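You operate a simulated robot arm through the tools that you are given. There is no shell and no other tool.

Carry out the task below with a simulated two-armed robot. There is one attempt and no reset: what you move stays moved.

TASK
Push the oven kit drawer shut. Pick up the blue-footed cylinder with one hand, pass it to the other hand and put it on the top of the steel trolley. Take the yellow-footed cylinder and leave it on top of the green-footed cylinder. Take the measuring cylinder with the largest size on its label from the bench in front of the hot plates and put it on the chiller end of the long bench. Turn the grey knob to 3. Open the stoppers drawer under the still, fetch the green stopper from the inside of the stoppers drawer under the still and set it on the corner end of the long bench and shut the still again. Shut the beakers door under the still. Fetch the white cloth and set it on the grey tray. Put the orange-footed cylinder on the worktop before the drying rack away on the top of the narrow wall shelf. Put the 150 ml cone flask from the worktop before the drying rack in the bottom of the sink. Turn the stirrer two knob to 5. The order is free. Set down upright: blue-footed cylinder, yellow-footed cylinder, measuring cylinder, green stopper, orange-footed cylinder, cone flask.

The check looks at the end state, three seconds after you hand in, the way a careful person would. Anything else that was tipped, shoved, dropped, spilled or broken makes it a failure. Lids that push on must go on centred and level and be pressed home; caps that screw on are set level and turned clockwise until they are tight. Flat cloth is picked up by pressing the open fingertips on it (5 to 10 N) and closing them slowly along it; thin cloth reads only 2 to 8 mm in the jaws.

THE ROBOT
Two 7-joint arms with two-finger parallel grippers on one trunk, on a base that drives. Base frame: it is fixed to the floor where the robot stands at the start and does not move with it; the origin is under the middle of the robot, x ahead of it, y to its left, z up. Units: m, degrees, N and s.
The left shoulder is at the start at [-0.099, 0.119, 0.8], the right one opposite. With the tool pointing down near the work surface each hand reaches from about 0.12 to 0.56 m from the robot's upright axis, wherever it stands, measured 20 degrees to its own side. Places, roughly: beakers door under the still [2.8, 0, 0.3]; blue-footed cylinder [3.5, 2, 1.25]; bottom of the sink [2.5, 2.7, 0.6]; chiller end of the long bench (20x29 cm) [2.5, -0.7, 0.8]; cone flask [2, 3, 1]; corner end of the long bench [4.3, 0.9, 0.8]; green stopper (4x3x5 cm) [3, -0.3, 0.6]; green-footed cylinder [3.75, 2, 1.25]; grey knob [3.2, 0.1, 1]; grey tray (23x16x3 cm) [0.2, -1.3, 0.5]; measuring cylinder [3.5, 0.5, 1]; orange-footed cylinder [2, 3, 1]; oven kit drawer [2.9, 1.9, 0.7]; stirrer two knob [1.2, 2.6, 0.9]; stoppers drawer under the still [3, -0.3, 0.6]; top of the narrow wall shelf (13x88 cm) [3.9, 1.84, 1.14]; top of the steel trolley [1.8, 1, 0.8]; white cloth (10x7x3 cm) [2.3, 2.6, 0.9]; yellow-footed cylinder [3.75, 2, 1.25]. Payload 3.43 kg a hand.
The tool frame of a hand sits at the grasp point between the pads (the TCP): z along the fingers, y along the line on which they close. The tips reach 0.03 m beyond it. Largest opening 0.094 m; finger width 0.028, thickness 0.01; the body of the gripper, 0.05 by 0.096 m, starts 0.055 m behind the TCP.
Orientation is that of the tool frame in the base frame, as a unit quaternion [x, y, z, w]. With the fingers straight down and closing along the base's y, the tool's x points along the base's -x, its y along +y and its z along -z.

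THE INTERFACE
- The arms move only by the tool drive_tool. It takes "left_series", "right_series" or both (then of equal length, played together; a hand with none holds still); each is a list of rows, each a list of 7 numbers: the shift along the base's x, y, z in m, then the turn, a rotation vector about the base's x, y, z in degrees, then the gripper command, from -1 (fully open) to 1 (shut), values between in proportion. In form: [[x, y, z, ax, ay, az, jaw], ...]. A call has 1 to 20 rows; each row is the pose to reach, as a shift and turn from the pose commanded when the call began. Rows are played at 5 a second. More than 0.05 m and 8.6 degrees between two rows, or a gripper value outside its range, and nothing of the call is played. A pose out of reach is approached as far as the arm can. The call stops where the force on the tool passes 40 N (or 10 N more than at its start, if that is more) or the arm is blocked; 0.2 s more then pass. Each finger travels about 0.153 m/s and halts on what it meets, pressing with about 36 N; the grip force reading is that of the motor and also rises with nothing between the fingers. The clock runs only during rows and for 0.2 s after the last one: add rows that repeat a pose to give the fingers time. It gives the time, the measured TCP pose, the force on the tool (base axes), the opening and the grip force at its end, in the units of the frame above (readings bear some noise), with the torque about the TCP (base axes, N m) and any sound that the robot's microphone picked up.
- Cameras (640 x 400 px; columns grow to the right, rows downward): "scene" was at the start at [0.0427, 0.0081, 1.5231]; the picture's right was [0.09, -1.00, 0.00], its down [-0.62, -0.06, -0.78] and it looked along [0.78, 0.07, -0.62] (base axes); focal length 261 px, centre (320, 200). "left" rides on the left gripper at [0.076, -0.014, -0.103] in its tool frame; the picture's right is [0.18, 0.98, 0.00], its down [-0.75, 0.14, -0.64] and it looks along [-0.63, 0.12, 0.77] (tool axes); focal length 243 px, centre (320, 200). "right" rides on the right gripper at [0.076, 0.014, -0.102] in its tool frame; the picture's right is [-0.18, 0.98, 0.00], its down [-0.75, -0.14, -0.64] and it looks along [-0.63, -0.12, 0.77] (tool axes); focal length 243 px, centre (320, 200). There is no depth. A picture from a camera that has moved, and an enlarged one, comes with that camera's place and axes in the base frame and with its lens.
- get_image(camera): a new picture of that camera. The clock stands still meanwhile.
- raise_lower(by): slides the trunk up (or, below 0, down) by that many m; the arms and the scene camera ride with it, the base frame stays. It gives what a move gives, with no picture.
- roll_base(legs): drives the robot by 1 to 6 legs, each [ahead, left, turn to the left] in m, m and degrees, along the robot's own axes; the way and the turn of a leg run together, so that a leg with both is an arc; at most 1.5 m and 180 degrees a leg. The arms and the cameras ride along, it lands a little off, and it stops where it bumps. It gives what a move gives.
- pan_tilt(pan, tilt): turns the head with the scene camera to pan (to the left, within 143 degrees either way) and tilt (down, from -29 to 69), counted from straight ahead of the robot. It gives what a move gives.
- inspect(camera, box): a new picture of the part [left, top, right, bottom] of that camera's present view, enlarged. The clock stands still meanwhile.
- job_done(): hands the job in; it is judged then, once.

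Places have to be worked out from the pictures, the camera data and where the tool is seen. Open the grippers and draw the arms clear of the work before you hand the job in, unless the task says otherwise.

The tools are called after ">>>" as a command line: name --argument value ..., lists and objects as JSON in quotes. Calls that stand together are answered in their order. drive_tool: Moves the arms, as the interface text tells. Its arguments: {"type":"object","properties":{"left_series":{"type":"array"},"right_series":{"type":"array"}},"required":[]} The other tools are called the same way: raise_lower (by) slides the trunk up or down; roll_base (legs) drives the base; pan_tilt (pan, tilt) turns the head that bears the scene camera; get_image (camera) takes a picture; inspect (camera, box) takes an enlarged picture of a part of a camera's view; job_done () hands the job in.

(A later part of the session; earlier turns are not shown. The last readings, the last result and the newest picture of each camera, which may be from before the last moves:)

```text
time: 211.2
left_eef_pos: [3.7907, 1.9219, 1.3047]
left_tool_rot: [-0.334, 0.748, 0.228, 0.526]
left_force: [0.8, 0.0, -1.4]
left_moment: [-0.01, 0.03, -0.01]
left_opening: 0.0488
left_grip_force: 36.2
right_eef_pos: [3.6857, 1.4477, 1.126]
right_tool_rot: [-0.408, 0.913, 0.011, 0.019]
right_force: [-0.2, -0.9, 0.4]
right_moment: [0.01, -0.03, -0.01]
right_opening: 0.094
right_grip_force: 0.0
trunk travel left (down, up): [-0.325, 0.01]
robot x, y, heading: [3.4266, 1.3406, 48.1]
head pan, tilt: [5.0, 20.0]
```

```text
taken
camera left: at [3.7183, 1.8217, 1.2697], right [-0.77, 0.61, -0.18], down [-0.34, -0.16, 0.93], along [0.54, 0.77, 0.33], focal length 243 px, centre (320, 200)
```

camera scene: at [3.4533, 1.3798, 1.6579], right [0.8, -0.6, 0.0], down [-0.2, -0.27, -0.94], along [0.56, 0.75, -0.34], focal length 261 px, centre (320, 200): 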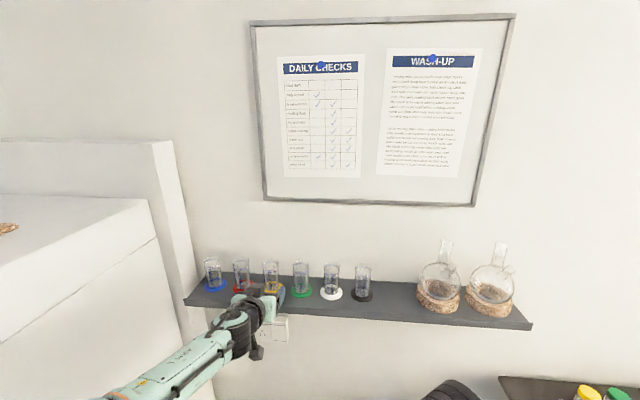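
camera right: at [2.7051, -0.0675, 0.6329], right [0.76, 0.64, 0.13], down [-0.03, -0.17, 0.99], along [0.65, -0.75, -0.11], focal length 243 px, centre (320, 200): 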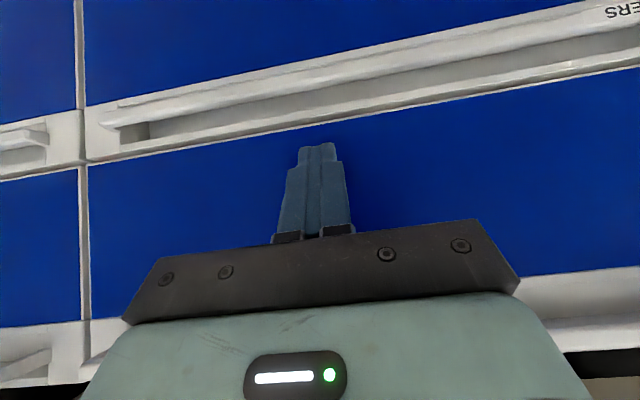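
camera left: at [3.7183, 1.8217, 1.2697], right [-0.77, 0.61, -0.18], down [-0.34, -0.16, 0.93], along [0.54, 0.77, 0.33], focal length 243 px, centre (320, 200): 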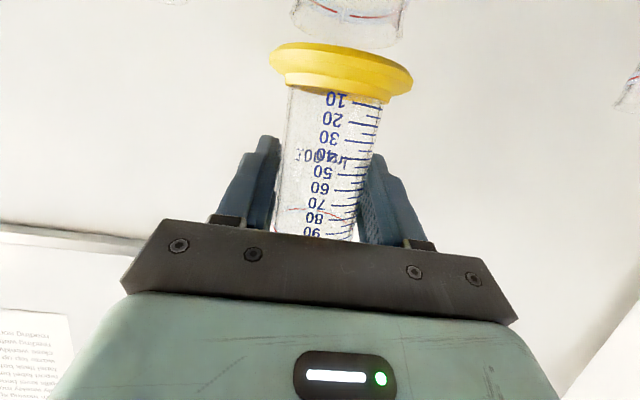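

>>> drive_tool --left_series '[[0, 0, -0.001, 0, 0, 0, 0.5], [0, 0, -0.002, 0, 0, 0, 0.5]]'

>>> drive_tool --left_series '[[0, 0, -0.001, 0, 0, 0, 0.5], [0, 0, -0.002, 0, 0, 0, 0.5]]'

>>> inspect --camera "left" --box '[240, 0, 440, 125]'

```text
time: 211.8
left_eef_pos: [3.7904, 1.9235, 1.3029]
left_tool_rot: [-0.334, 0.748, 0.228, 0.526]
left_force: [0.4, -0.2, -1.0]
left_moment: [0.01, 0.02, -0.01]
left_opening: 0.0487
left_grip_force: 36.5
right_eef_pos: [3.6864, 1.4466, 1.1253]
right_tool_rot: [-0.408, 0.913, 0.011, 0.019]
right_force: [0.5, -0.1, 0.3]
right_moment: [-0.04, 0.02, 0.01]
right_opening: 0.0942
right_grip_force: 0.1
trunk travel left (down, up): [-0.325, 0.01]
robot x, y, heading: [3.4314, 1.3374, 47.8]
head pan, tilt: [5.0, 20.0]
```

```text
time: 212.4
left_eef_pos: [3.7893, 1.9216, 1.3011]
left_tool_rot: [-0.333, 0.748, 0.228, 0.527]
left_force: [-0.4, 0.5, -1.3]
left_moment: [-0.03, -0.01, -0.02]
left_opening: 0.0486
left_grip_force: 36.8
right_eef_pos: [3.6866, 1.448, 1.1254]
right_tool_rot: [-0.408, 0.913, 0.011, 0.019]
right_force: [-0.3, 0.5, 0.0]
right_moment: [0.01, -0.04, 0.01]
right_opening: 0.0941
right_grip_force: 0.0
trunk travel left (down, up): [-0.325, 0.01]
robot x, y, heading: [3.4287, 1.3371, 48.2]
head pan, tilt: [5.0, 20.0]
```

```text
3.20 times, centred on (340, 62) of left
camera zoom: at [3.7189, 1.8212, 1.2654], right [-0.77, 0.61, -0.18], down [-0.34, -0.16, 0.93], along [0.54, 0.78, 0.33], focal length 776 px, centre (256, 640)
```

zoom: 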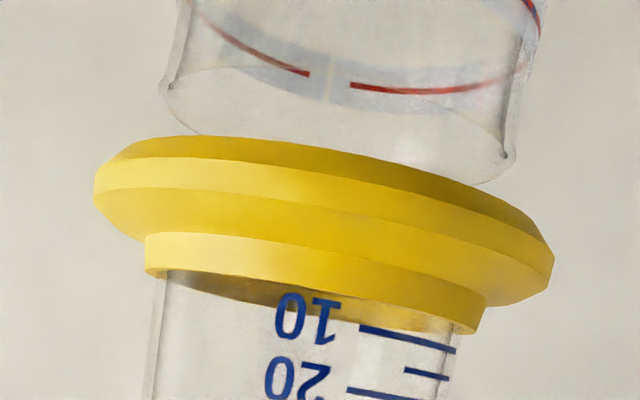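

The rim is about 6 mm below the foot by image geometry and well centred. I keep lowering.

>>> drive_tool --left_series '[[0, 0, -0.0015, 0, 0, 0, 0.5], [0, 0, -0.003, 0, 0, 0, 0.5]]'

>>> drive_tool --left_series '[[0, 0, -0.001, 0, 0, 0, 0.5], [0, 0, -0.002, 0, 0, 0, 0.5]]'

>>> inspect --camera "left" --box '[240, 0, 440, 125]'

```text
time: 213.0
left_eef_pos: [3.7902, 1.9226, 1.2977]
left_tool_rot: [-0.334, 0.747, 0.23, 0.527]
left_force: [-0.3, -0.5, -1.5]
left_moment: [0.01, 0.04, 0.04]
left_opening: 0.0488
left_grip_force: 35.8
right_eef_pos: [3.6859, 1.4476, 1.1249]
right_tool_rot: [-0.408, 0.913, 0.011, 0.019]
right_force: [-0.9, -0.3, 0.0]
right_moment: [0.01, -0.04, -0.02]
right_opening: 0.0942
right_grip_force: 0.0
trunk travel left (down, up): [-0.325, 0.01]
robot x, y, heading: [3.4263, 1.3376, 47.9]
head pan, tilt: [5.0, 20.0]
```

```text
time: 213.6
left_eef_pos: [3.7911, 1.9226, 1.2956]
left_tool_rot: [-0.334, 0.748, 0.228, 0.526]
left_force: [-0.5, -0.4, -1.6]
left_moment: [0.0, -0.02, -0.06]
left_opening: 0.0487
left_grip_force: 36.2
right_eef_pos: [3.6861, 1.4471, 1.1255]
right_tool_rot: [-0.408, 0.912, 0.011, 0.019]
right_force: [-0.4, -0.6, 0.4]
right_moment: [-0.02, 0.02, 0.0]
right_opening: 0.094
right_grip_force: 0.0
trunk travel left (down, up): [-0.325, 0.01]
robot x, y, heading: [3.4286, 1.3371, 48.2]
head pan, tilt: [5.0, 20.0]
```

```text
3.20 times, centred on (340, 62) of left
camera zoom: at [3.719, 1.8217, 1.2594], right [-0.77, 0.61, -0.18], down [-0.34, -0.16, 0.93], along [0.54, 0.78, 0.33], focal length 776 px, centre (256, 640)
```

zoom: 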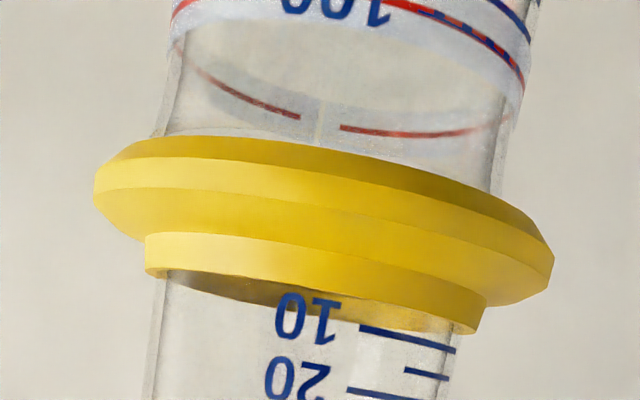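

Nearly touching. One to two more millimetres.

>>> drive_tool --left_series '[[0, 0, -0.0008, 0, 0, 0, 0.5], [0, 0, -0.0015, 0, 0, 0, 0.5]]'

>>> drive_tool --left_series '[[0, 0, -0.0008, 0, 0, 0, 0.5], [0, 0, -0.0015, 0, 0, 0, 0.5]]'

>>> inspect --camera "left" --box '[240, 0, 440, 125]'

```text
time: 214.2
left_eef_pos: [3.79, 1.9227, 1.2942]
left_tool_rot: [-0.334, 0.748, 0.229, 0.525]
left_force: [0.7, 0.1, -1.0]
left_moment: [0.0, -0.01, 0.01]
left_opening: 0.0488
left_grip_force: 35.6
right_eef_pos: [3.6855, 1.4463, 1.1257]
right_tool_rot: [-0.409, 0.912, 0.011, 0.019]
right_force: [-0.1, -0.4, -0.9]
right_moment: [0.02, 0.0, 0.0]
right_opening: 0.0942
right_grip_force: 0.0
trunk travel left (down, up): [-0.325, 0.01]
robot x, y, heading: [3.43, 1.3449, 48.1]
head pan, tilt: [5.0, 20.0]
```

```text
time: 214.8
left_eef_pos: [3.7902, 1.9214, 1.2934]
left_tool_rot: [-0.334, 0.748, 0.229, 0.526]
left_force: [0.1, 1.5, -1.0]
left_moment: [0.04, 0.0, 0.0]
left_opening: 0.0484
left_grip_force: 35.7
right_eef_pos: [3.686, 1.4469, 1.1261]
right_tool_rot: [-0.408, 0.913, 0.01, 0.019]
right_force: [-0.1, -0.6, 0.2]
right_moment: [0.05, 0.02, -0.01]
right_opening: 0.0939
right_grip_force: 0.1
trunk travel left (down, up): [-0.325, 0.01]
robot x, y, heading: [3.4246, 1.3379, 48.3]
head pan, tilt: [5.0, 20.0]
```

```text
3.20 times, centred on (340, 62) of left
camera zoom: at [3.7181, 1.8208, 1.2576], right [-0.77, 0.61, -0.18], down [-0.34, -0.16, 0.93], along [0.54, 0.77, 0.33], focal length 776 px, centre (256, 640)
```

zoom: 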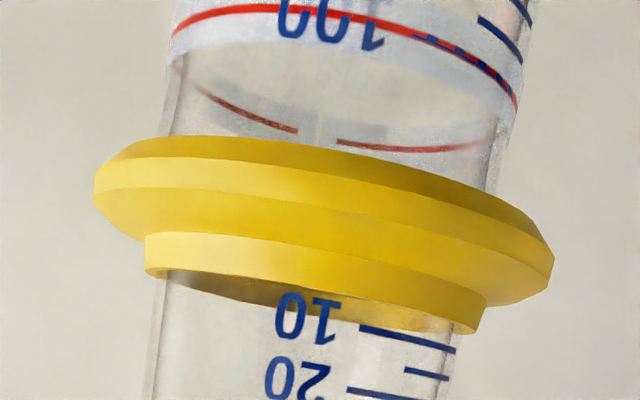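

>>> drive_tool --left_series '[[0, 0, -0.0008, 0, 0, 0, 0.5], [0, 0, -0.0015, 0, 0, 0, 0.5]]'

>>> drive_tool --left_series '[[0, 0, -0.0008, 0, 0, 0, 0.5], [0, 0, -0.0015, 0, 0, 0, 0.5]]'

>>> inspect --camera "left" --box '[240, 0, 440, 125]'

```text
time: 215.4
left_eef_pos: [3.7887, 1.9215, 1.293]
left_tool_rot: [-0.333, 0.747, 0.23, 0.528]
left_force: [-1.6, -0.6, 4.9]
left_moment: [0.05, 0.18, 0.04]
left_opening: 0.0487
left_grip_force: 35.5
right_eef_pos: [3.685, 1.4475, 1.1263]
right_tool_rot: [-0.409, 0.912, 0.01, 0.019]
right_force: [-0.1, -0.3, 0.4]
right_moment: [-0.01, -0.02, -0.02]
right_opening: 0.0941
right_grip_force: 0.1
trunk travel left (down, up): [-0.325, 0.01]
robot x, y, heading: [3.4263, 1.3343, 47.9]
head pan, tilt: [5.0, 20.0]
```

```text
time: 216.0
left_eef_pos: [3.7895, 1.9213, 1.2928]
left_tool_rot: [-0.334, 0.746, 0.23, 0.528]
left_force: [0.3, 0.5, 11.5]
left_moment: [0.12, 0.27, -0.06]
left_opening: 0.0486
left_grip_force: 36.3
right_eef_pos: [3.6857, 1.4474, 1.126]
right_tool_rot: [-0.408, 0.913, 0.011, 0.019]
right_force: [-0.1, 0.6, 0.5]
right_moment: [0.03, -0.01, 0.01]
right_opening: 0.0939
right_grip_force: 0.1
trunk travel left (down, up): [-0.325, 0.01]
robot x, y, heading: [3.4264, 1.3414, 48.0]
head pan, tilt: [5.0, 20.0]
```

```text
3.20 times, centred on (340, 62) of left
camera zoom: at [3.718, 1.8205, 1.2568], right [-0.77, 0.61, -0.18], down [-0.35, -0.16, 0.92], along [0.54, 0.77, 0.34], focal length 776 px, centre (256, 640)
```

zoom: 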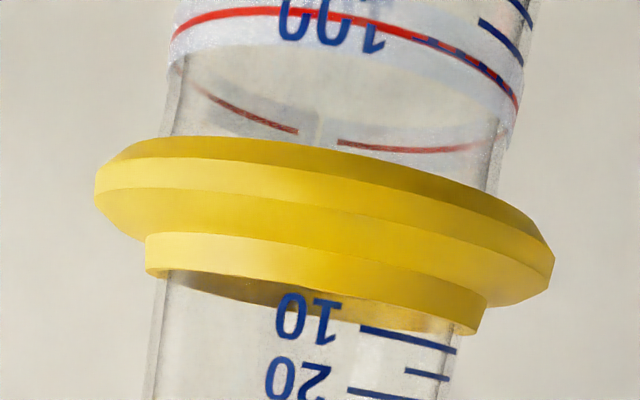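

Contact at 11 N — the foot rests on the rim. I ease off slightly, open the jaw slowly and look before retreating.

>>> drive_tool --left_series '[[0, 0, 0.001, 0, 0, 0, 0.5], [0, 0, 0.001, 0, 0, 0, 0.1], [0, 0, 0.001, 0, 0, 0, -0.05], [0, 0, 0.001, 0, 0, 0, -0.1], [0, 0, 0.001, 0, 0, 0, -0.25], [0, 0, 0.001, 0, 0, 0, -0.4]]'

>>> get_image --camera "left"

>>> inspect --camera "scene" --box '[268, 220, 332, 300]'

```text
time: 217.4
left_eef_pos: [3.7899, 1.9222, 1.2909]
left_tool_rot: [-0.334, 0.748, 0.229, 0.526]
left_force: [-0.8, 0.1, 0.1]
left_moment: [0.02, 0.0, 0.0]
left_opening: 0.0658
left_grip_force: 0.0
right_eef_pos: [3.686, 1.4486, 1.1256]
right_tool_rot: [-0.408, 0.913, 0.01, 0.019]
right_force: [-0.1, 0.5, 0.2]
right_moment: [0.0, 0.01, 0.01]
right_opening: 0.0942
right_grip_force: 0.0
trunk travel left (down, up): [-0.325, 0.01]
robot x, y, heading: [3.429, 1.3392, 47.9]
head pan, tilt: [5.0, 20.0]
```

```text
taken
camera left: at [3.7188, 1.8209, 1.2552], right [-0.77, 0.61, -0.18], down [-0.34, -0.16, 0.93], along [0.54, 0.77, 0.33], focal length 243 px, centre (320, 200)
```

left: 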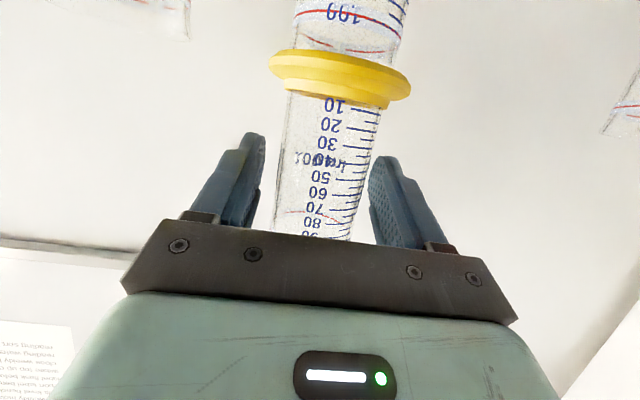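

```text
5.00 times, centred on (300, 260) of scene
camera zoom: at [3.4538, 1.3804, 1.6582], right [0.8, -0.6, 0.0], down [-0.21, -0.27, -0.94], along [0.56, 0.75, -0.34], focal length 1306 px, centre (420, -100)
```

zoom: 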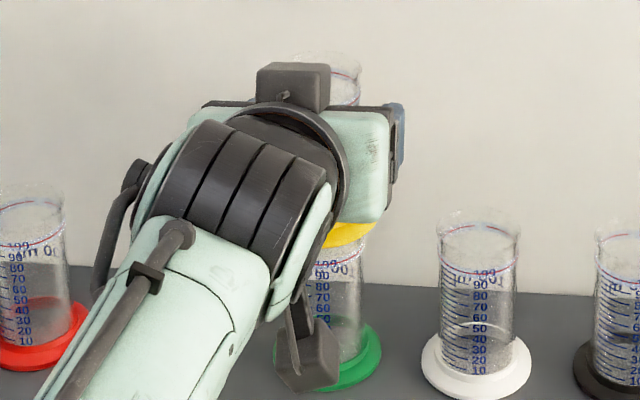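

The stack stands. I withdraw straight back.

>>> drive_tool --left_series '[[-0.0134, -0.0148, 0.003, 0, 0, 0, -0.4], [-0.0269, -0.0296, 0.008, 0, 0, 0, -0.4], [-0.047, -0.0519, 0.015, 0, 0, 0, -0.4], [-0.0739, -0.0815, 0.02, 0, 0, 0, -0.4], [-0.0941, -0.1037, 0.02, 0, 0, 0, -0.4]]'

>>> get_image --camera "left"

>>> inspect --camera "scene" --box '[220, 200, 380, 310]'

```text
time: 218.6
left_eef_pos: [3.6961, 1.8164, 1.3099]
left_tool_rot: [-0.335, 0.747, 0.229, 0.527]
left_force: [-0.2, 0.1, -0.3]
left_moment: [0.0, 0.0, -0.03]
left_opening: 0.0659
left_grip_force: 0.0
right_eef_pos: [3.6866, 1.4467, 1.1258]
right_tool_rot: [-0.408, 0.913, 0.011, 0.019]
right_force: [0.0, 0.5, -0.1]
right_moment: [0.0, 0.02, 0.04]
right_opening: 0.0942
right_grip_force: 0.1
trunk travel left (down, up): [-0.325, 0.01]
robot x, y, heading: [3.4299, 1.3353, 48.0]
head pan, tilt: [5.0, 20.0]
```

```text
taken
camera left: at [3.6252, 1.7154, 1.2757], right [-0.77, 0.61, -0.18], down [-0.34, -0.16, 0.93], along [0.54, 0.78, 0.33], focal length 243 px, centre (320, 200)
```

left: 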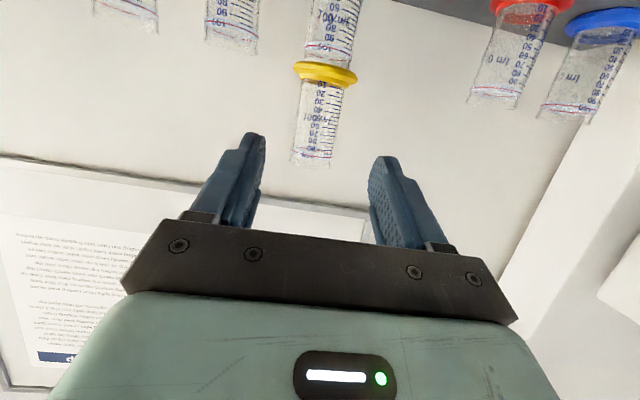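

```text
3.64 times, centred on (300, 255) of scene
camera zoom: at [3.4529, 1.3804, 1.6582], right [0.8, -0.6, 0.0], down [-0.2, -0.27, -0.94], along [0.56, 0.75, -0.34], focal length 950 px, centre (393, 0)
```

zoom: 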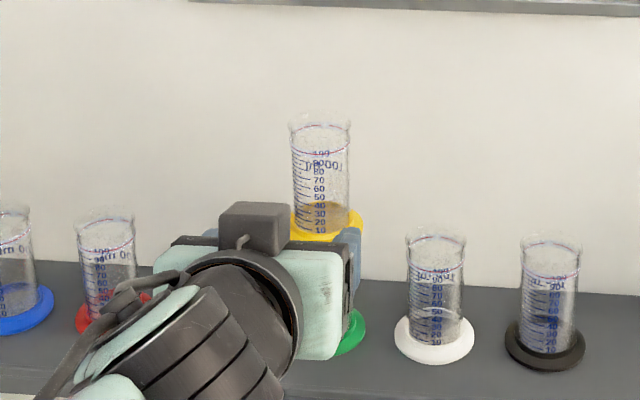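

Yellow stands squarely on green. For the blue cylinder at the shelf's left end I check how much room my left arm has next to the oven.

>>> pan_tilt --pan 45 --tilt 40

>>> get_image --camera "scene"

```text
time: 219.7
left_eef_pos: [3.6976, 1.8173, 1.3123]
left_tool_rot: [-0.334, 0.748, 0.229, 0.526]
left_force: [0.2, -0.8, -0.1]
left_moment: [0.0, -0.01, -0.01]
left_opening: 0.0658
left_grip_force: 0.1
right_eef_pos: [3.6867, 1.4458, 1.1251]
right_tool_rot: [-0.409, 0.912, 0.01, 0.019]
right_force: [0.0, 0.3, 1.4]
right_moment: [0.03, 0.0, 0.0]
right_opening: 0.0939
right_grip_force: 0.0
trunk travel left (down, up): [-0.325, 0.01]
robot x, y, heading: [3.4255, 1.3386, 48.1]
head pan, tilt: [45.0, 40.0]
```

```text
taken
camera scene: at [3.3934, 1.3909, 1.6268], right [1.0, 0.05, 0.0], down [0.03, -0.64, -0.77], along [-0.04, 0.77, -0.64], focal length 261 px, centre (320, 200)
```

scene: 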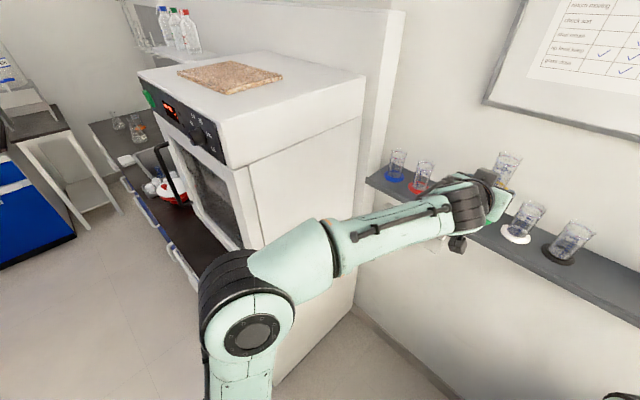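

The left elbow is close to the oven front. Turning the robot about 20° left lets me approach blue from the right-front with more clearance. I turn, then look.

>>> roll_base --legs '[[0, 0, 20]]'

>>> pan_tilt --pan 10 --tilt 25

>>> get_image --camera "scene"

>>> get_image --camera "left"

```text
time: 221.2
left_eef_pos: [3.5106, 1.8806, 1.3111]
left_tool_rot: [-0.464, 0.675, 0.321, 0.476]
left_force: [-0.1, 0.0, 0.3]
left_moment: [0.02, 0.02, -0.03]
left_opening: 0.0659
left_grip_force: 0.0
right_eef_pos: [3.6313, 1.5316, 1.1263]
right_tool_rot: [-0.566, 0.824, 0.014, 0.017]
right_force: [0.1, 1.1, 1.0]
right_moment: [0.04, -0.01, -0.04]
right_opening: 0.094
right_grip_force: 0.1
trunk travel left (down, up): [-0.325, 0.01]
robot x, y, heading: [3.4239, 1.3381, 68.6]
head pan, tilt: [45.0, 40.0]
```

```text
time: 222.2
left_eef_pos: [3.51, 1.8808, 1.3113]
left_tool_rot: [-0.463, 0.675, 0.32, 0.477]
left_force: [-0.4, 0.1, 0.4]
left_moment: [0.0, 0.03, -0.03]
left_opening: 0.0658
left_grip_force: 0.0
right_eef_pos: [3.6304, 1.5318, 1.1248]
right_tool_rot: [-0.566, 0.824, 0.014, 0.016]
right_force: [-0.3, 0.6, -0.5]
right_moment: [-0.01, 0.05, 0.03]
right_opening: 0.0941
right_grip_force: 0.1
trunk travel left (down, up): [-0.325, 0.01]
robot x, y, heading: [3.428, 1.3396, 68.5]
head pan, tilt: [10.0, 25.0]
```

```text
taken
camera scene: at [3.4293, 1.388, 1.65], right [0.98, -0.19, 0.0], down [-0.08, -0.41, -0.91], along [0.17, 0.89, -0.42], focal length 261 px, centre (320, 200)
```

scene: 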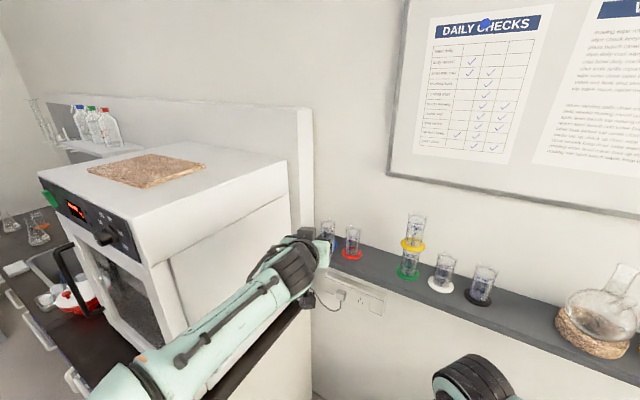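

```text
taken
camera left: at [3.4797, 1.7616, 1.2757], right [-0.94, 0.3, -0.18], down [-0.27, -0.27, 0.93], along [0.23, 0.92, 0.33], focal length 243 px, centre (320, 200)
```

left: 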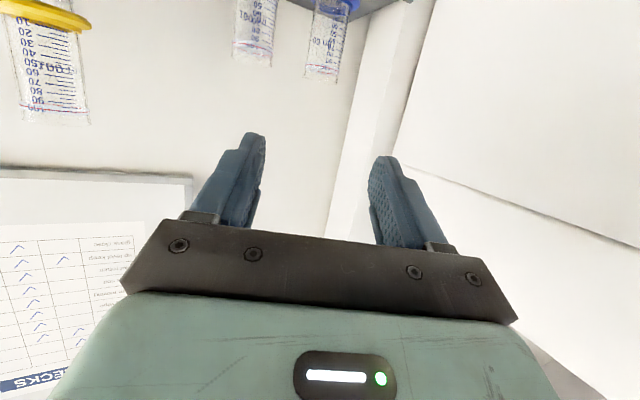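

Blue is straight ahead of the hand, 0.227 m away. I lower the hand to z≈1.20 and roll ahead 0.08 m.

>>> drive_tool --left_series '[[0, 0, -0.04, 0, 0, 0, -0.4], [0, 0, -0.08, 0, 0, 0, -0.4], [0, 0, -0.111, 0, 0, 0, -0.4]]'

>>> roll_base --legs '[[0.08, 0, 0]]'

>>> get_image --camera "left"

>>> get_image --camera "scene"

```text
time: 223.0
left_eef_pos: [3.5099, 1.8833, 1.2006]
left_tool_rot: [-0.464, 0.675, 0.32, 0.476]
left_force: [0.4, -0.3, -0.5]
left_moment: [-0.02, -0.01, -0.03]
left_opening: 0.0658
left_grip_force: 0.0
right_eef_pos: [3.6309, 1.5323, 1.1258]
right_tool_rot: [-0.565, 0.825, 0.013, 0.017]
right_force: [0.0, -0.3, 0.5]
right_moment: [0.01, -0.02, -0.01]
right_opening: 0.0939
right_grip_force: 0.2
trunk travel left (down, up): [-0.325, 0.01]
robot x, y, heading: [3.4254, 1.339, 68.6]
head pan, tilt: [10.0, 25.0]
```

```text
time: 224.1
left_eef_pos: [3.5384, 1.9564, 1.2009]
left_tool_rot: [-0.463, 0.675, 0.32, 0.477]
left_force: [-0.2, -0.4, 0.0]
left_moment: [-0.02, 0.0, -0.03]
left_opening: 0.0659
left_grip_force: 0.1
right_eef_pos: [3.6598, 1.6067, 1.1245]
right_tool_rot: [-0.566, 0.824, 0.013, 0.016]
right_force: [0.6, -0.3, -0.4]
right_moment: [-0.02, 0.0, -0.02]
right_opening: 0.094
right_grip_force: 0.0
trunk travel left (down, up): [-0.325, 0.01]
robot x, y, heading: [3.4572, 1.4143, 68.9]
head pan, tilt: [10.0, 25.0]
```

```text
taken
camera left: at [3.5073, 1.8372, 1.1655], right [-0.94, 0.3, -0.18], down [-0.27, -0.27, 0.93], along [0.23, 0.92, 0.33], focal length 243 px, centre (320, 200)
```

left: 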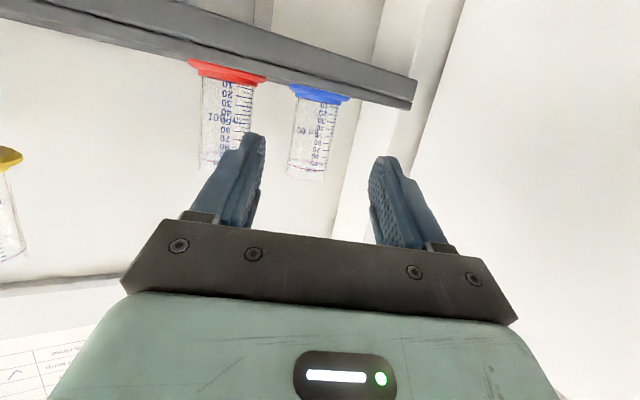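

```text
taken
camera scene: at [3.4583, 1.4626, 1.6498], right [0.98, -0.19, 0.0], down [-0.08, -0.41, -0.91], along [0.18, 0.89, -0.42], focal length 261 px, centre (320, 200)
```

scene: 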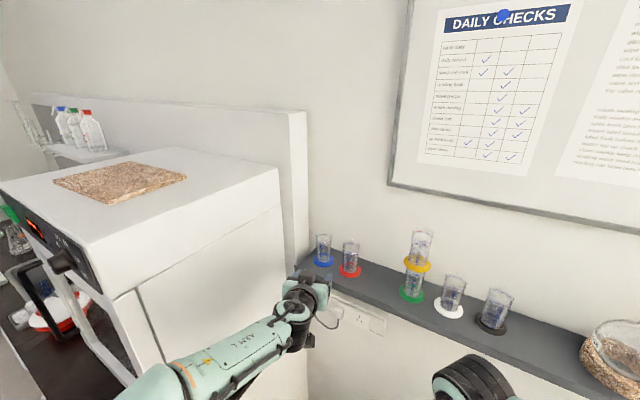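

Blue is 0.146 m ahead, dead centre. Because the splashback end is near on the left, I narrow the jaw to ~59 mm and advance.

>>> drive_tool --left_series '[[0.0135, 0.0339, 0, 0, 0, 0, -0.26], [0.027, 0.0679, 0, 0, 0, 0, -0.26], [0.0405, 0.1018, 0, 0, 0, 0, -0.26], [0.0475, 0.1192, 0, 0, 0, 0, -0.26]]'

>>> get_image --camera "left"

>>> inspect --camera "scene" --box '[240, 210, 400, 310]'

```text
time: 225.1
left_eef_pos: [3.5882, 2.0781, 1.2029]
left_tool_rot: [-0.463, 0.675, 0.321, 0.477]
left_force: [-0.5, 0.4, 0.5]
left_moment: [-0.02, -0.01, -0.02]
left_opening: 0.0593
left_grip_force: 0.0
right_eef_pos: [3.6605, 1.6069, 1.1253]
right_tool_rot: [-0.566, 0.824, 0.013, 0.016]
right_force: [-0.3, 0.1, 0.5]
right_moment: [-0.01, -0.01, -0.02]
right_opening: 0.094
right_grip_force: 0.1
trunk travel left (down, up): [-0.325, 0.01]
robot x, y, heading: [3.456, 1.4139, 68.8]
head pan, tilt: [10.0, 25.0]
```

```text
taken
camera left: at [3.5564, 1.9586, 1.1667], right [-0.94, 0.3, -0.18], down [-0.27, -0.27, 0.93], along [0.23, 0.92, 0.33], focal length 243 px, centre (320, 200)
```

left: 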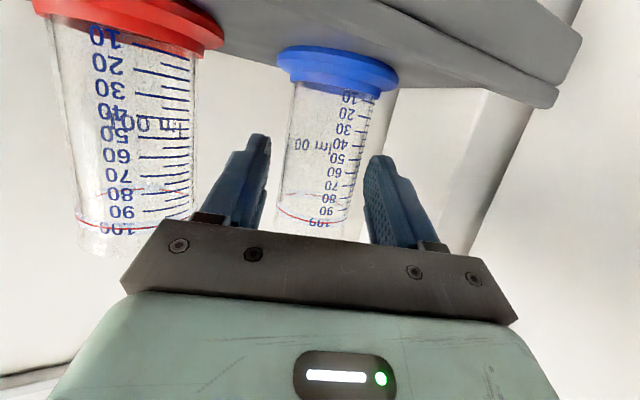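

```text
4.00 times, centred on (320, 260) of scene
camera zoom: at [3.4585, 1.4632, 1.6501], right [0.98, -0.19, 0.0], down [-0.08, -0.41, -0.91], along [0.18, 0.89, -0.42], focal length 1045 px, centre (320, -40)
```

zoom: 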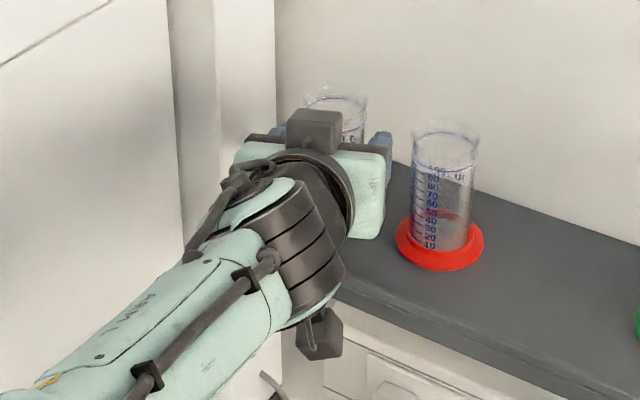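

>>> drive_tool --left_series '[[0.003, 0.0075, -0.002, 0, 0, 0, -0.26], [0.0059, 0.0148, -0.003, 0, 0, 0, -0.26], [0.0059, 0.0148, -0.003, 0, 0, 0, -0.1], [0.0059, 0.0148, -0.003, 0, 0, 0, 0.1], [0.0059, 0.0148, -0.003, 0, 0, 0, 0.5], [0.0059, 0.0148, -0.003, 0, 0, 0, 0.5]]'

>>> get_image --camera "left"

```text
time: 226.5
left_eef_pos: [3.5911, 2.0913, 1.1988]
left_tool_rot: [-0.464, 0.676, 0.32, 0.476]
left_force: [0.2, -0.8, -0.4]
left_moment: [-0.04, 0.01, 0.04]
left_opening: 0.0482
left_grip_force: 35.9
right_eef_pos: [3.6597, 1.6068, 1.126]
right_tool_rot: [-0.566, 0.824, 0.013, 0.017]
right_force: [0.1, 0.1, 0.3]
right_moment: [-0.01, 0.0, -0.01]
right_opening: 0.0942
right_grip_force: 0.0
trunk travel left (down, up): [-0.325, 0.01]
robot x, y, heading: [3.4578, 1.4146, 68.8]
head pan, tilt: [10.0, 25.0]
```

```text
taken
camera left: at [3.5613, 1.9718, 1.1638], right [-0.94, 0.3, -0.18], down [-0.27, -0.27, 0.93], along [0.23, 0.92, 0.33], focal length 243 px, centre (320, 200)
```

left: 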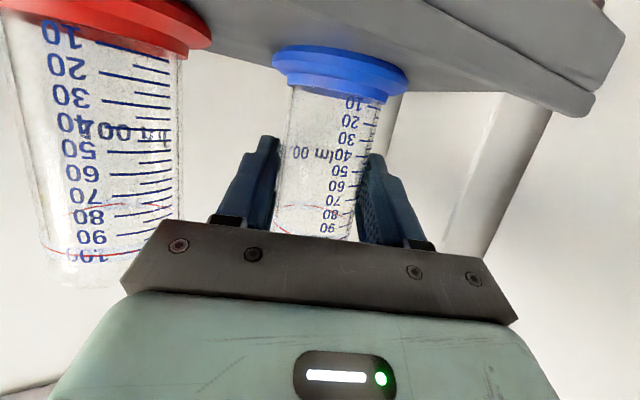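

Blue is gripped, but for the handover I want a lower grip leaving the tube's top free. I reopen, lower 14 mm and close again.

>>> drive_tool --left_series '[[0, 0, 0, 0, 0, 0, 0.1], [0, 0, 0, 0, 0, 0, -0.1], [0, 0, 0, 0, 0, 0, -0.26], [0, 0, -0.007, 0, 0, 0, -0.26], [0, 0, -0.014, 0, 0, 0, -0.26], [0, 0, -0.014, 0, 0, 0, -0.1], [0, 0, -0.014, 0, 0, 0, 0.1], [0, 0, -0.014, 0, 0, 0, 0.5], [0, 0, -0.014, 0, 0, 0, 0.5]]'

>>> get_image --camera "left"

```text
time: 228.5
left_eef_pos: [3.5926, 2.09, 1.1848]
left_tool_rot: [-0.463, 0.676, 0.319, 0.477]
left_force: [-0.7, 0.6, 0.7]
left_moment: [0.0, -0.05, -0.02]
left_opening: 0.0482
left_grip_force: 35.9
right_eef_pos: [3.6596, 1.6062, 1.1245]
right_tool_rot: [-0.566, 0.824, 0.014, 0.016]
right_force: [0.3, 0.2, -0.1]
right_moment: [0.03, 0.0, 0.01]
right_opening: 0.0939
right_grip_force: 0.0
trunk travel left (down, up): [-0.325, 0.01]
robot x, y, heading: [3.4588, 1.4147, 68.8]
head pan, tilt: [10.0, 25.0]
```

```text
taken
camera left: at [3.5616, 1.9711, 1.15], right [-0.94, 0.3, -0.18], down [-0.27, -0.27, 0.93], along [0.23, 0.92, 0.33], focal length 243 px, centre (320, 200)
```

left: 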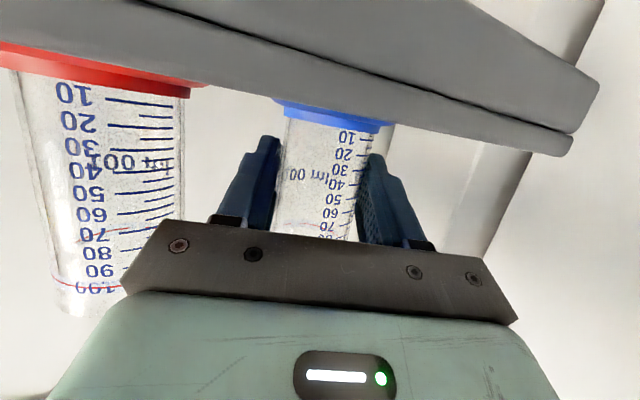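

Now I lift blue 7 cm and retreat straight back from the shelf.

>>> drive_tool --left_series '[[0, 0, 0.02, 0, 0, 0, 0.5], [0, 0, 0.045, 0, 0, 0, 0.5], [0, 0, 0.07, 0, 0, 0, 0.5], [-0.0129, -0.0325, 0.08, 0, 0, 0, 0.5], [-0.0259, -0.065, 0.09, 0, 0, 0, 0.5], [-0.0388, -0.0976, 0.09, 0, 0, 0, 0.5]]'

>>> roll_base --legs '[[-0.25, 0, 0]]'

>>> get_image --camera "left"

>>> get_image --camera "scene"

```text
time: 229.9
left_eef_pos: [3.5532, 1.9906, 1.2721]
left_tool_rot: [-0.464, 0.675, 0.319, 0.477]
left_force: [-0.1, 0.1, -0.8]
left_moment: [0.02, 0.02, -0.02]
left_opening: 0.048
left_grip_force: 36.4
right_eef_pos: [3.6583, 1.6056, 1.1265]
right_tool_rot: [-0.567, 0.824, 0.013, 0.017]
right_force: [-0.5, 0.0, 0.0]
right_moment: [0.02, 0.03, 0.01]
right_opening: 0.0943
right_grip_force: 0.1
trunk travel left (down, up): [-0.325, 0.01]
robot x, y, heading: [3.4567, 1.4118, 68.8]
head pan, tilt: [10.0, 25.0]
```

```text
time: 231.7
left_eef_pos: [3.4636, 1.7629, 1.2713]
left_tool_rot: [-0.465, 0.675, 0.321, 0.475]
left_force: [-0.8, -0.6, -1.0]
left_moment: [0.0, 0.01, 0.01]
left_opening: 0.0477
left_grip_force: 35.9
right_eef_pos: [3.5718, 1.3789, 1.1257]
right_tool_rot: [-0.566, 0.824, 0.014, 0.017]
right_force: [0.5, 0.4, -0.8]
right_moment: [0.0, 0.01, 0.01]
right_opening: 0.094
right_grip_force: 0.0
trunk travel left (down, up): [-0.325, 0.01]
robot x, y, heading: [3.3709, 1.1872, 69.2]
head pan, tilt: [10.0, 25.0]
```

```text
taken
camera left: at [3.4327, 1.6435, 1.2366], right [-0.94, 0.3, -0.18], down [-0.27, -0.27, 0.93], along [0.23, 0.92, 0.33], focal length 243 px, centre (320, 200)
```

left: 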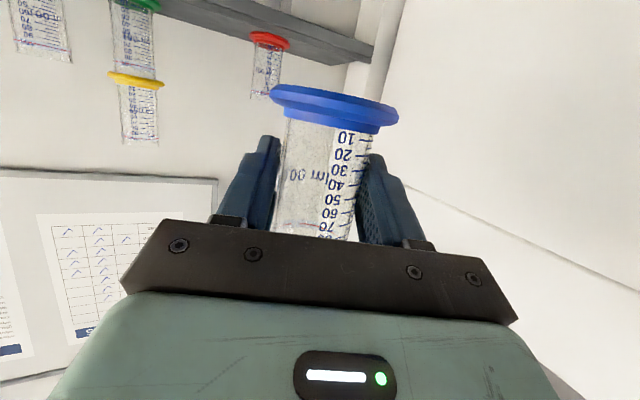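

```text
taken
camera scene: at [3.3699, 1.2336, 1.6503], right [0.98, -0.19, 0.0], down [-0.08, -0.42, -0.91], along [0.17, 0.89, -0.42], focal length 261 px, centre (320, 200)
```

scene: 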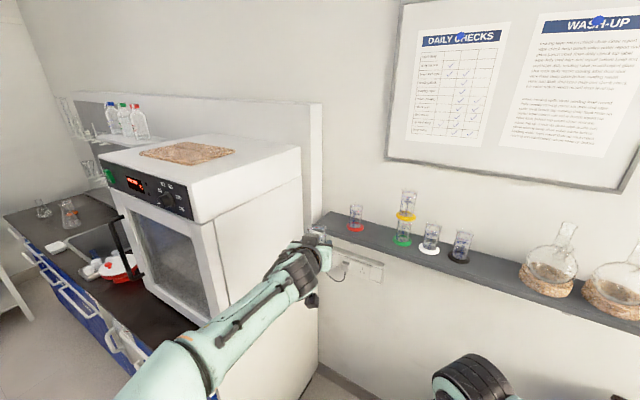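

Blue is out and everything else on the shelf is undisturbed. I drive to the trolley's right side (facing it) for the handover.

>>> roll_base --legs '[[-1.024, 0.4015, 0], [0, 0, 68.6]]'

>>> pan_tilt --pan 0 --tilt 40

>>> get_image --camera "scene"

```text
time: 240.4
left_eef_pos: [2.1045, 0.66, 1.2724]
left_tool_rot: [0.766, -0.29, -0.535, -0.208]
left_force: [-0.2, -1.0, -1.8]
left_moment: [-0.03, -0.02, -0.02]
left_opening: 0.0479
left_grip_force: 36.2
right_eef_pos: [2.5043, 0.6268, 1.1252]
right_tool_rot: [0.935, -0.354, -0.02, -0.006]
right_force: [-0.3, -0.9, -0.1]
right_moment: [-0.01, 0.01, -0.03]
right_opening: 0.0939
right_grip_force: 0.1
trunk travel left (down, up): [-0.325, 0.01]
robot x, y, heading: [2.6127, 0.3702, 138.5]
head pan, tilt: [10.0, 25.0]
```

```text
time: 241.2
left_eef_pos: [2.1055, 0.6602, 1.2704]
left_tool_rot: [0.766, -0.289, -0.535, -0.207]
left_force: [0.4, 0.1, -1.1]
left_moment: [-0.06, -0.03, 0.01]
left_opening: 0.0479
left_grip_force: 36.1
right_eef_pos: [2.5026, 0.626, 1.1263]
right_tool_rot: [0.935, -0.353, -0.02, -0.005]
right_force: [0.0, 0.5, -0.1]
right_moment: [0.0, 0.02, 0.02]
right_opening: 0.094
right_grip_force: 0.0
trunk travel left (down, up): [-0.325, 0.01]
robot x, y, heading: [2.6137, 0.3696, 138.7]
head pan, tilt: [0.0, 40.0]
```

```text
taken
camera scene: at [2.5836, 0.395, 1.6268], right [0.66, 0.75, 0.0], down [0.48, -0.43, -0.77], along [-0.57, 0.51, -0.64], focal length 261 px, centre (320, 200)
```

scene: 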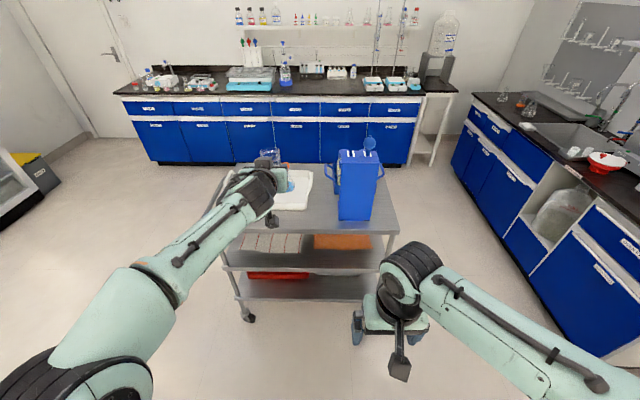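

I'm squarely facing the trolley. I zoom on its top to find a free spot.

>>> inspect --camera "scene" --box '[190, 130, 430, 280]'

```text
2.67 times, centred on (310, 205) of scene
camera zoom: at [2.5836, 0.395, 1.6268], right [0.66, 0.75, 0.0], down [0.48, -0.43, -0.77], along [-0.57, 0.51, -0.64], focal length 697 px, centre (347, 187)
```

zoom: 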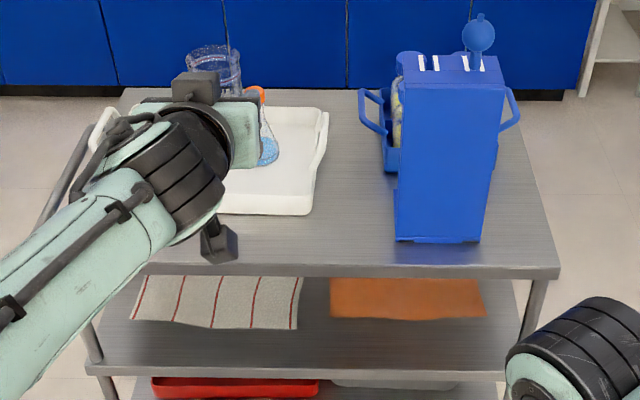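

A clear strip lies in front of the white tray (target about s=1.93, t=0.80). For the handover I first bring the left hand (blue) to mid-front at z≈1.02.

>>> drive_tool --left_series '[[0.0076, 0.0086, -0.035, 0, 0, 0, 0.5], [0.0151, 0.0171, -0.07, 0, 0, 0, 0.5], [0.0227, 0.0257, -0.105, 0, 0, 0, 0.5], [0.0303, 0.0343, -0.14, 0, 0, 0, 0.5], [0.0379, 0.0429, -0.175, 0, 0, 0, 0.5], [0.0454, 0.0514, -0.21, 0, 0, 0, 0.5], [0.053, 0.06, -0.25, 0, 0, 0, 0.5]]'

>>> get_image --camera "scene"

```text
time: 242.8
left_eef_pos: [2.1589, 0.7182, 1.0213]
left_tool_rot: [0.766, -0.289, -0.535, -0.209]
left_force: [-0.5, 0.3, -1.7]
left_moment: [-0.01, -0.03, -0.02]
left_opening: 0.0477
left_grip_force: 36.0
right_eef_pos: [2.5035, 0.6273, 1.1258]
right_tool_rot: [0.935, -0.353, -0.02, -0.006]
right_force: [0.5, 0.0, 0.1]
right_moment: [-0.01, 0.0, -0.01]
right_opening: 0.094
right_grip_force: 0.1
trunk travel left (down, up): [-0.325, 0.01]
robot x, y, heading: [2.6133, 0.3654, 138.6]
head pan, tilt: [0.0, 40.0]
```

```text
taken
camera scene: at [2.5831, 0.3954, 1.6267], right [0.66, 0.75, 0.0], down [0.48, -0.43, -0.77], along [-0.57, 0.51, -0.64], focal length 261 px, centre (320, 200)
```

scene: 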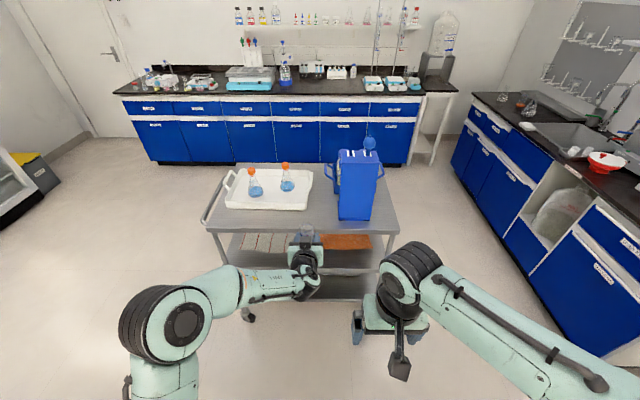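

The left hand presents blue at (2.159, 0.718), tube top ≈1.069. I bring the right hand to a pre-grasp behind and above it, pitched 35°, jaw 70 mm.

>>> drive_tool --right_series '[[-0.0378, 0.0066, 0.008, 2.7, 3.05, 0, -0.49], [-0.0755, 0.0133, 0.015, 5.4, 6.1, 0, -0.49], [-0.1133, 0.0199, 0.022, 8.1, 9.15, 0, -0.49], [-0.151, 0.0265, 0.03, 10.8, 12.2, 0, -0.49], [-0.1888, 0.0331, 0.03, 13.5, 15.25, 0, -0.49], [-0.2265, 0.0398, 0.03, 16.2, 18.3, 0, -0.49], [-0.2643, 0.0464, 0.03, 18.9, 21.35, 0, -0.49], [-0.302, 0.053, 0.03, 21.6, 24.4, 0, -0.49]]'

>>> get_image --camera "right"

>>> inspect --camera "scene" --box '[240, 190, 400, 290]'

```text
time: 244.6
left_eef_pos: [2.1584, 0.719, 1.0215]
left_tool_rot: [0.766, -0.289, -0.535, -0.208]
left_force: [-0.2, -0.1, -1.6]
left_moment: [-0.02, 0.01, -0.01]
left_opening: 0.048
left_grip_force: 35.8
right_eef_pos: [2.2009, 0.6775, 1.1551]
right_tool_rot: [0.892, -0.337, -0.282, -0.106]
right_force: [0.0, -0.1, -0.4]
right_moment: [0.04, 0.02, -0.03]
right_opening: 0.07
right_grip_force: 0.1
trunk travel left (down, up): [-0.325, 0.01]
robot x, y, heading: [2.6118, 0.3681, 138.4]
head pan, tilt: [0.0, 40.0]
```

```text
taken
camera right: at [2.2822, 0.5874, 1.1946], right [-0.76, -0.64, 0.11], down [-0.09, 0.27, 0.96], along [-0.64, 0.72, -0.26], focal length 243 px, centre (320, 200)
```

right: 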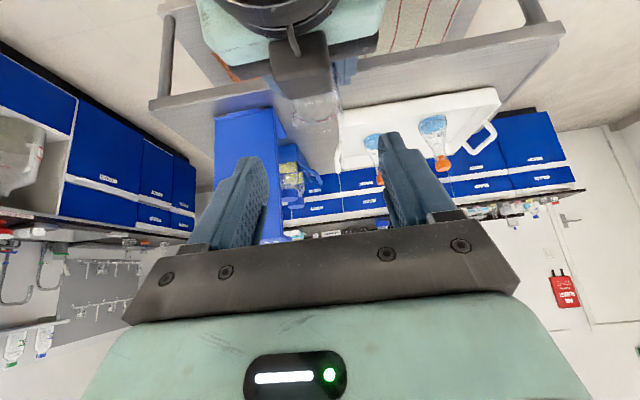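

```text
4.00 times, centred on (320, 240) of scene
camera zoom: at [2.5825, 0.3949, 1.6268], right [0.66, 0.75, 0.0], down [0.48, -0.43, -0.77], along [-0.57, 0.51, -0.64], focal length 1045 px, centre (320, 40)
```

zoom: 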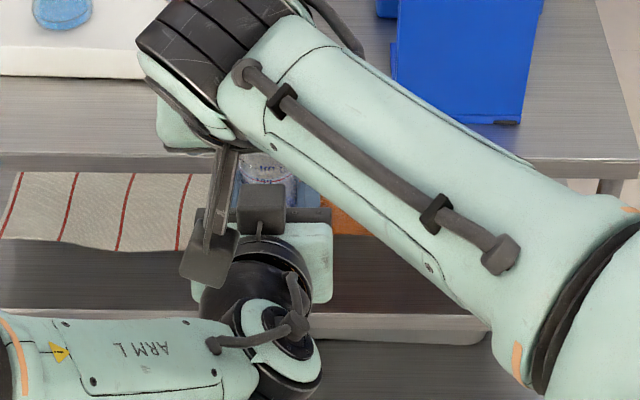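

The right camera stalk would come too near the sensor box on the left gripper with this pitch. Better: right hand straight down, left hand yawed 40° clockwise so blue comes closer and the bodies diverge. I first raise and straighten the right hand.

>>> drive_tool --right_series '[[0.008, -0.007, 0.012, -4.6, -5.3, 0, -0.49], [0.016, -0.014, 0.024, -9.3, -10.5, 0, -0.49], [0.024, -0.021, 0.036, -13.9, -15.8, 0, -0.49], [0.032, -0.028, 0.048, -18.6, -21, 0, -0.49], [0.0375, -0.0331, 0.06, -23.2, -26.3, 0, -0.49]]'

>>> drive_tool --left_series '[[0.0138, -0.0122, 0, 0, 0, -8, 0.5], [0.0276, -0.0243, 0, 0, 0, -16, 0.5], [0.0414, -0.0365, 0, 0, 0, -24, 0.5], [0.0552, -0.0486, 0, 0, 0, -32, 0.5], [0.069, -0.0608, 0, 0, 0, -40, 0.5]]'

>>> get_image --camera "scene"

>>> get_image --camera "right"

```text
time: 245.8
left_eef_pos: [2.1596, 0.718, 1.0219]
left_tool_rot: [0.767, -0.289, -0.535, -0.208]
left_force: [0.3, -0.3, -1.1]
left_moment: [0.0, 0.01, 0.04]
left_opening: 0.0478
left_grip_force: 36.2
right_eef_pos: [2.252, 0.6401, 1.2055]
right_tool_rot: [0.935, -0.352, -0.028, -0.009]
right_force: [0.2, 0.5, -0.5]
right_moment: [-0.02, 0.0, 0.0]
right_opening: 0.0699
right_grip_force: 0.0
right hand out of reach, approached as far as the arm can: row 4, 5
trunk travel left (down, up): [-0.325, 0.01]
robot x, y, heading: [2.6154, 0.3678, 138.3]
head pan, tilt: [0.0, 40.0]
```

```text
time: 247.0
left_eef_pos: [2.2278, 0.6592, 1.0229]
left_tool_rot: [0.62, -0.535, -0.431, -0.378]
left_force: [-0.3, -0.9, -0.7]
left_moment: [0.01, 0.0, 0.01]
left_opening: 0.0477
left_grip_force: 36.2
right_eef_pos: [2.2504, 0.6409, 1.2033]
right_tool_rot: [0.935, -0.353, -0.028, -0.01]
right_force: [-0.1, -0.6, 0.0]
right_moment: [0.04, 0.01, 0.04]
right_opening: 0.07
right_grip_force: 0.0
trunk travel left (down, up): [-0.325, 0.01]
robot x, y, heading: [2.6148, 0.3686, 138.3]
head pan, tilt: [0.0, 40.0]
```

```text
taken
camera scene: at [2.5833, 0.3944, 1.6267], right [0.66, 0.75, 0.0], down [0.48, -0.43, -0.77], along [-0.57, 0.51, -0.64], focal length 261 px, centre (320, 200)
```

scene: 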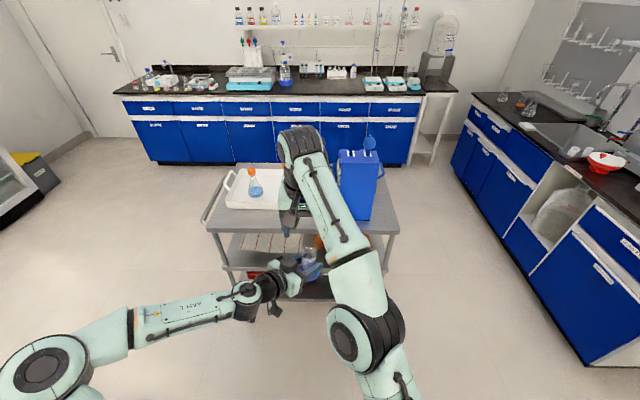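

```text
taken
camera right: at [2.3044, 0.5762, 1.3009], right [-0.79, -0.62, 0.01], down [-0.44, 0.58, 0.69], along [-0.43, 0.53, -0.73], focal length 243 px, centre (320, 200)
```

right: 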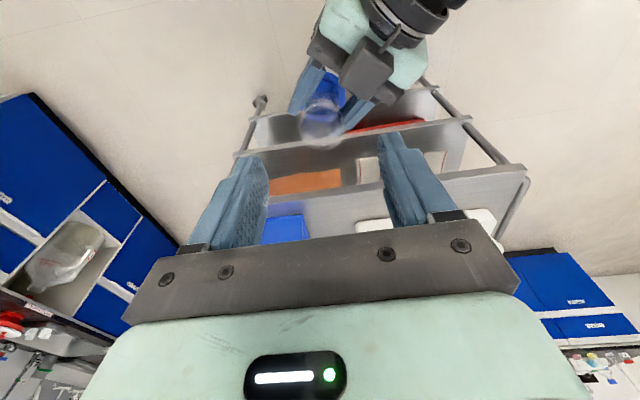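

The right camera shows the blue tube's rim straight below. I shift the right hand over its axis (2.229, 0.6605), descend partway, and check.

>>> drive_tool --right_series '[[-0.0214, 0.0196, 0, 0, 0, 0, -0.49], [-0.0214, 0.0196, -0.03, 0, 0, 0, -0.49], [-0.0214, 0.0196, -0.06, 0, 0, 0, -0.49]]'

>>> get_image --camera "right"

>>> inspect --camera "right" --box '[220, 40, 420, 165]'

```text
time: 247.8
left_eef_pos: [2.2267, 0.6582, 1.0222]
left_tool_rot: [0.621, -0.533, -0.431, -0.378]
left_force: [0.0, 0.7, 0.0]
left_moment: [-0.01, 0.01, 0.0]
left_opening: 0.0475
left_grip_force: 36.0
right_eef_pos: [2.2265, 0.6598, 1.1528]
right_tool_rot: [0.936, -0.352, -0.028, -0.01]
right_force: [-0.5, 0.2, -0.7]
right_moment: [-0.02, 0.0, 0.02]
right_opening: 0.0699
right_grip_force: 0.1
right hand out of reach, approached as far as the arm can: row 1, 2, 3
trunk travel left (down, up): [-0.325, 0.01]
robot x, y, heading: [2.6145, 0.3685, 138.3]
head pan, tilt: [0.0, 40.0]
```

```text
taken
camera right: at [2.2796, 0.5946, 1.2496], right [-0.79, -0.62, 0.01], down [-0.44, 0.58, 0.69], along [-0.43, 0.53, -0.73], focal length 243 px, centre (320, 200)
```

right: 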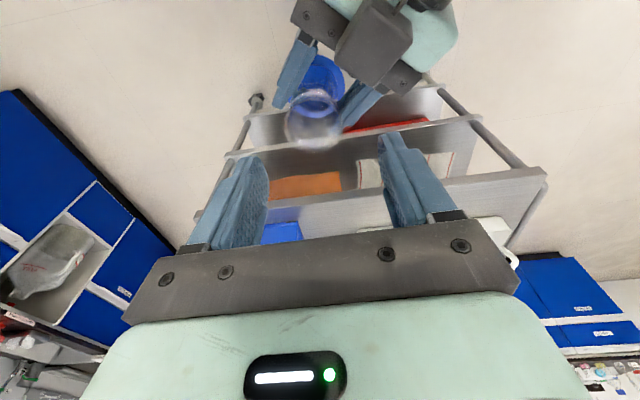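

```text
3.20 times, centred on (320, 102) of right
camera zoom: at [2.2796, 0.5946, 1.2496], right [-0.79, -0.62, 0.01], down [-0.44, 0.58, 0.69], along [-0.43, 0.53, -0.73], focal length 776 px, centre (320, 512)
```

zoom: 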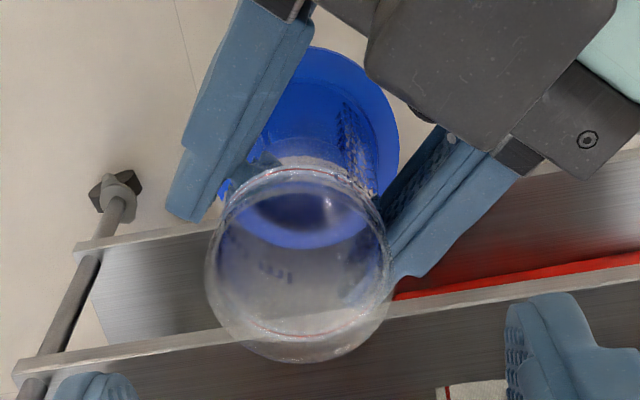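

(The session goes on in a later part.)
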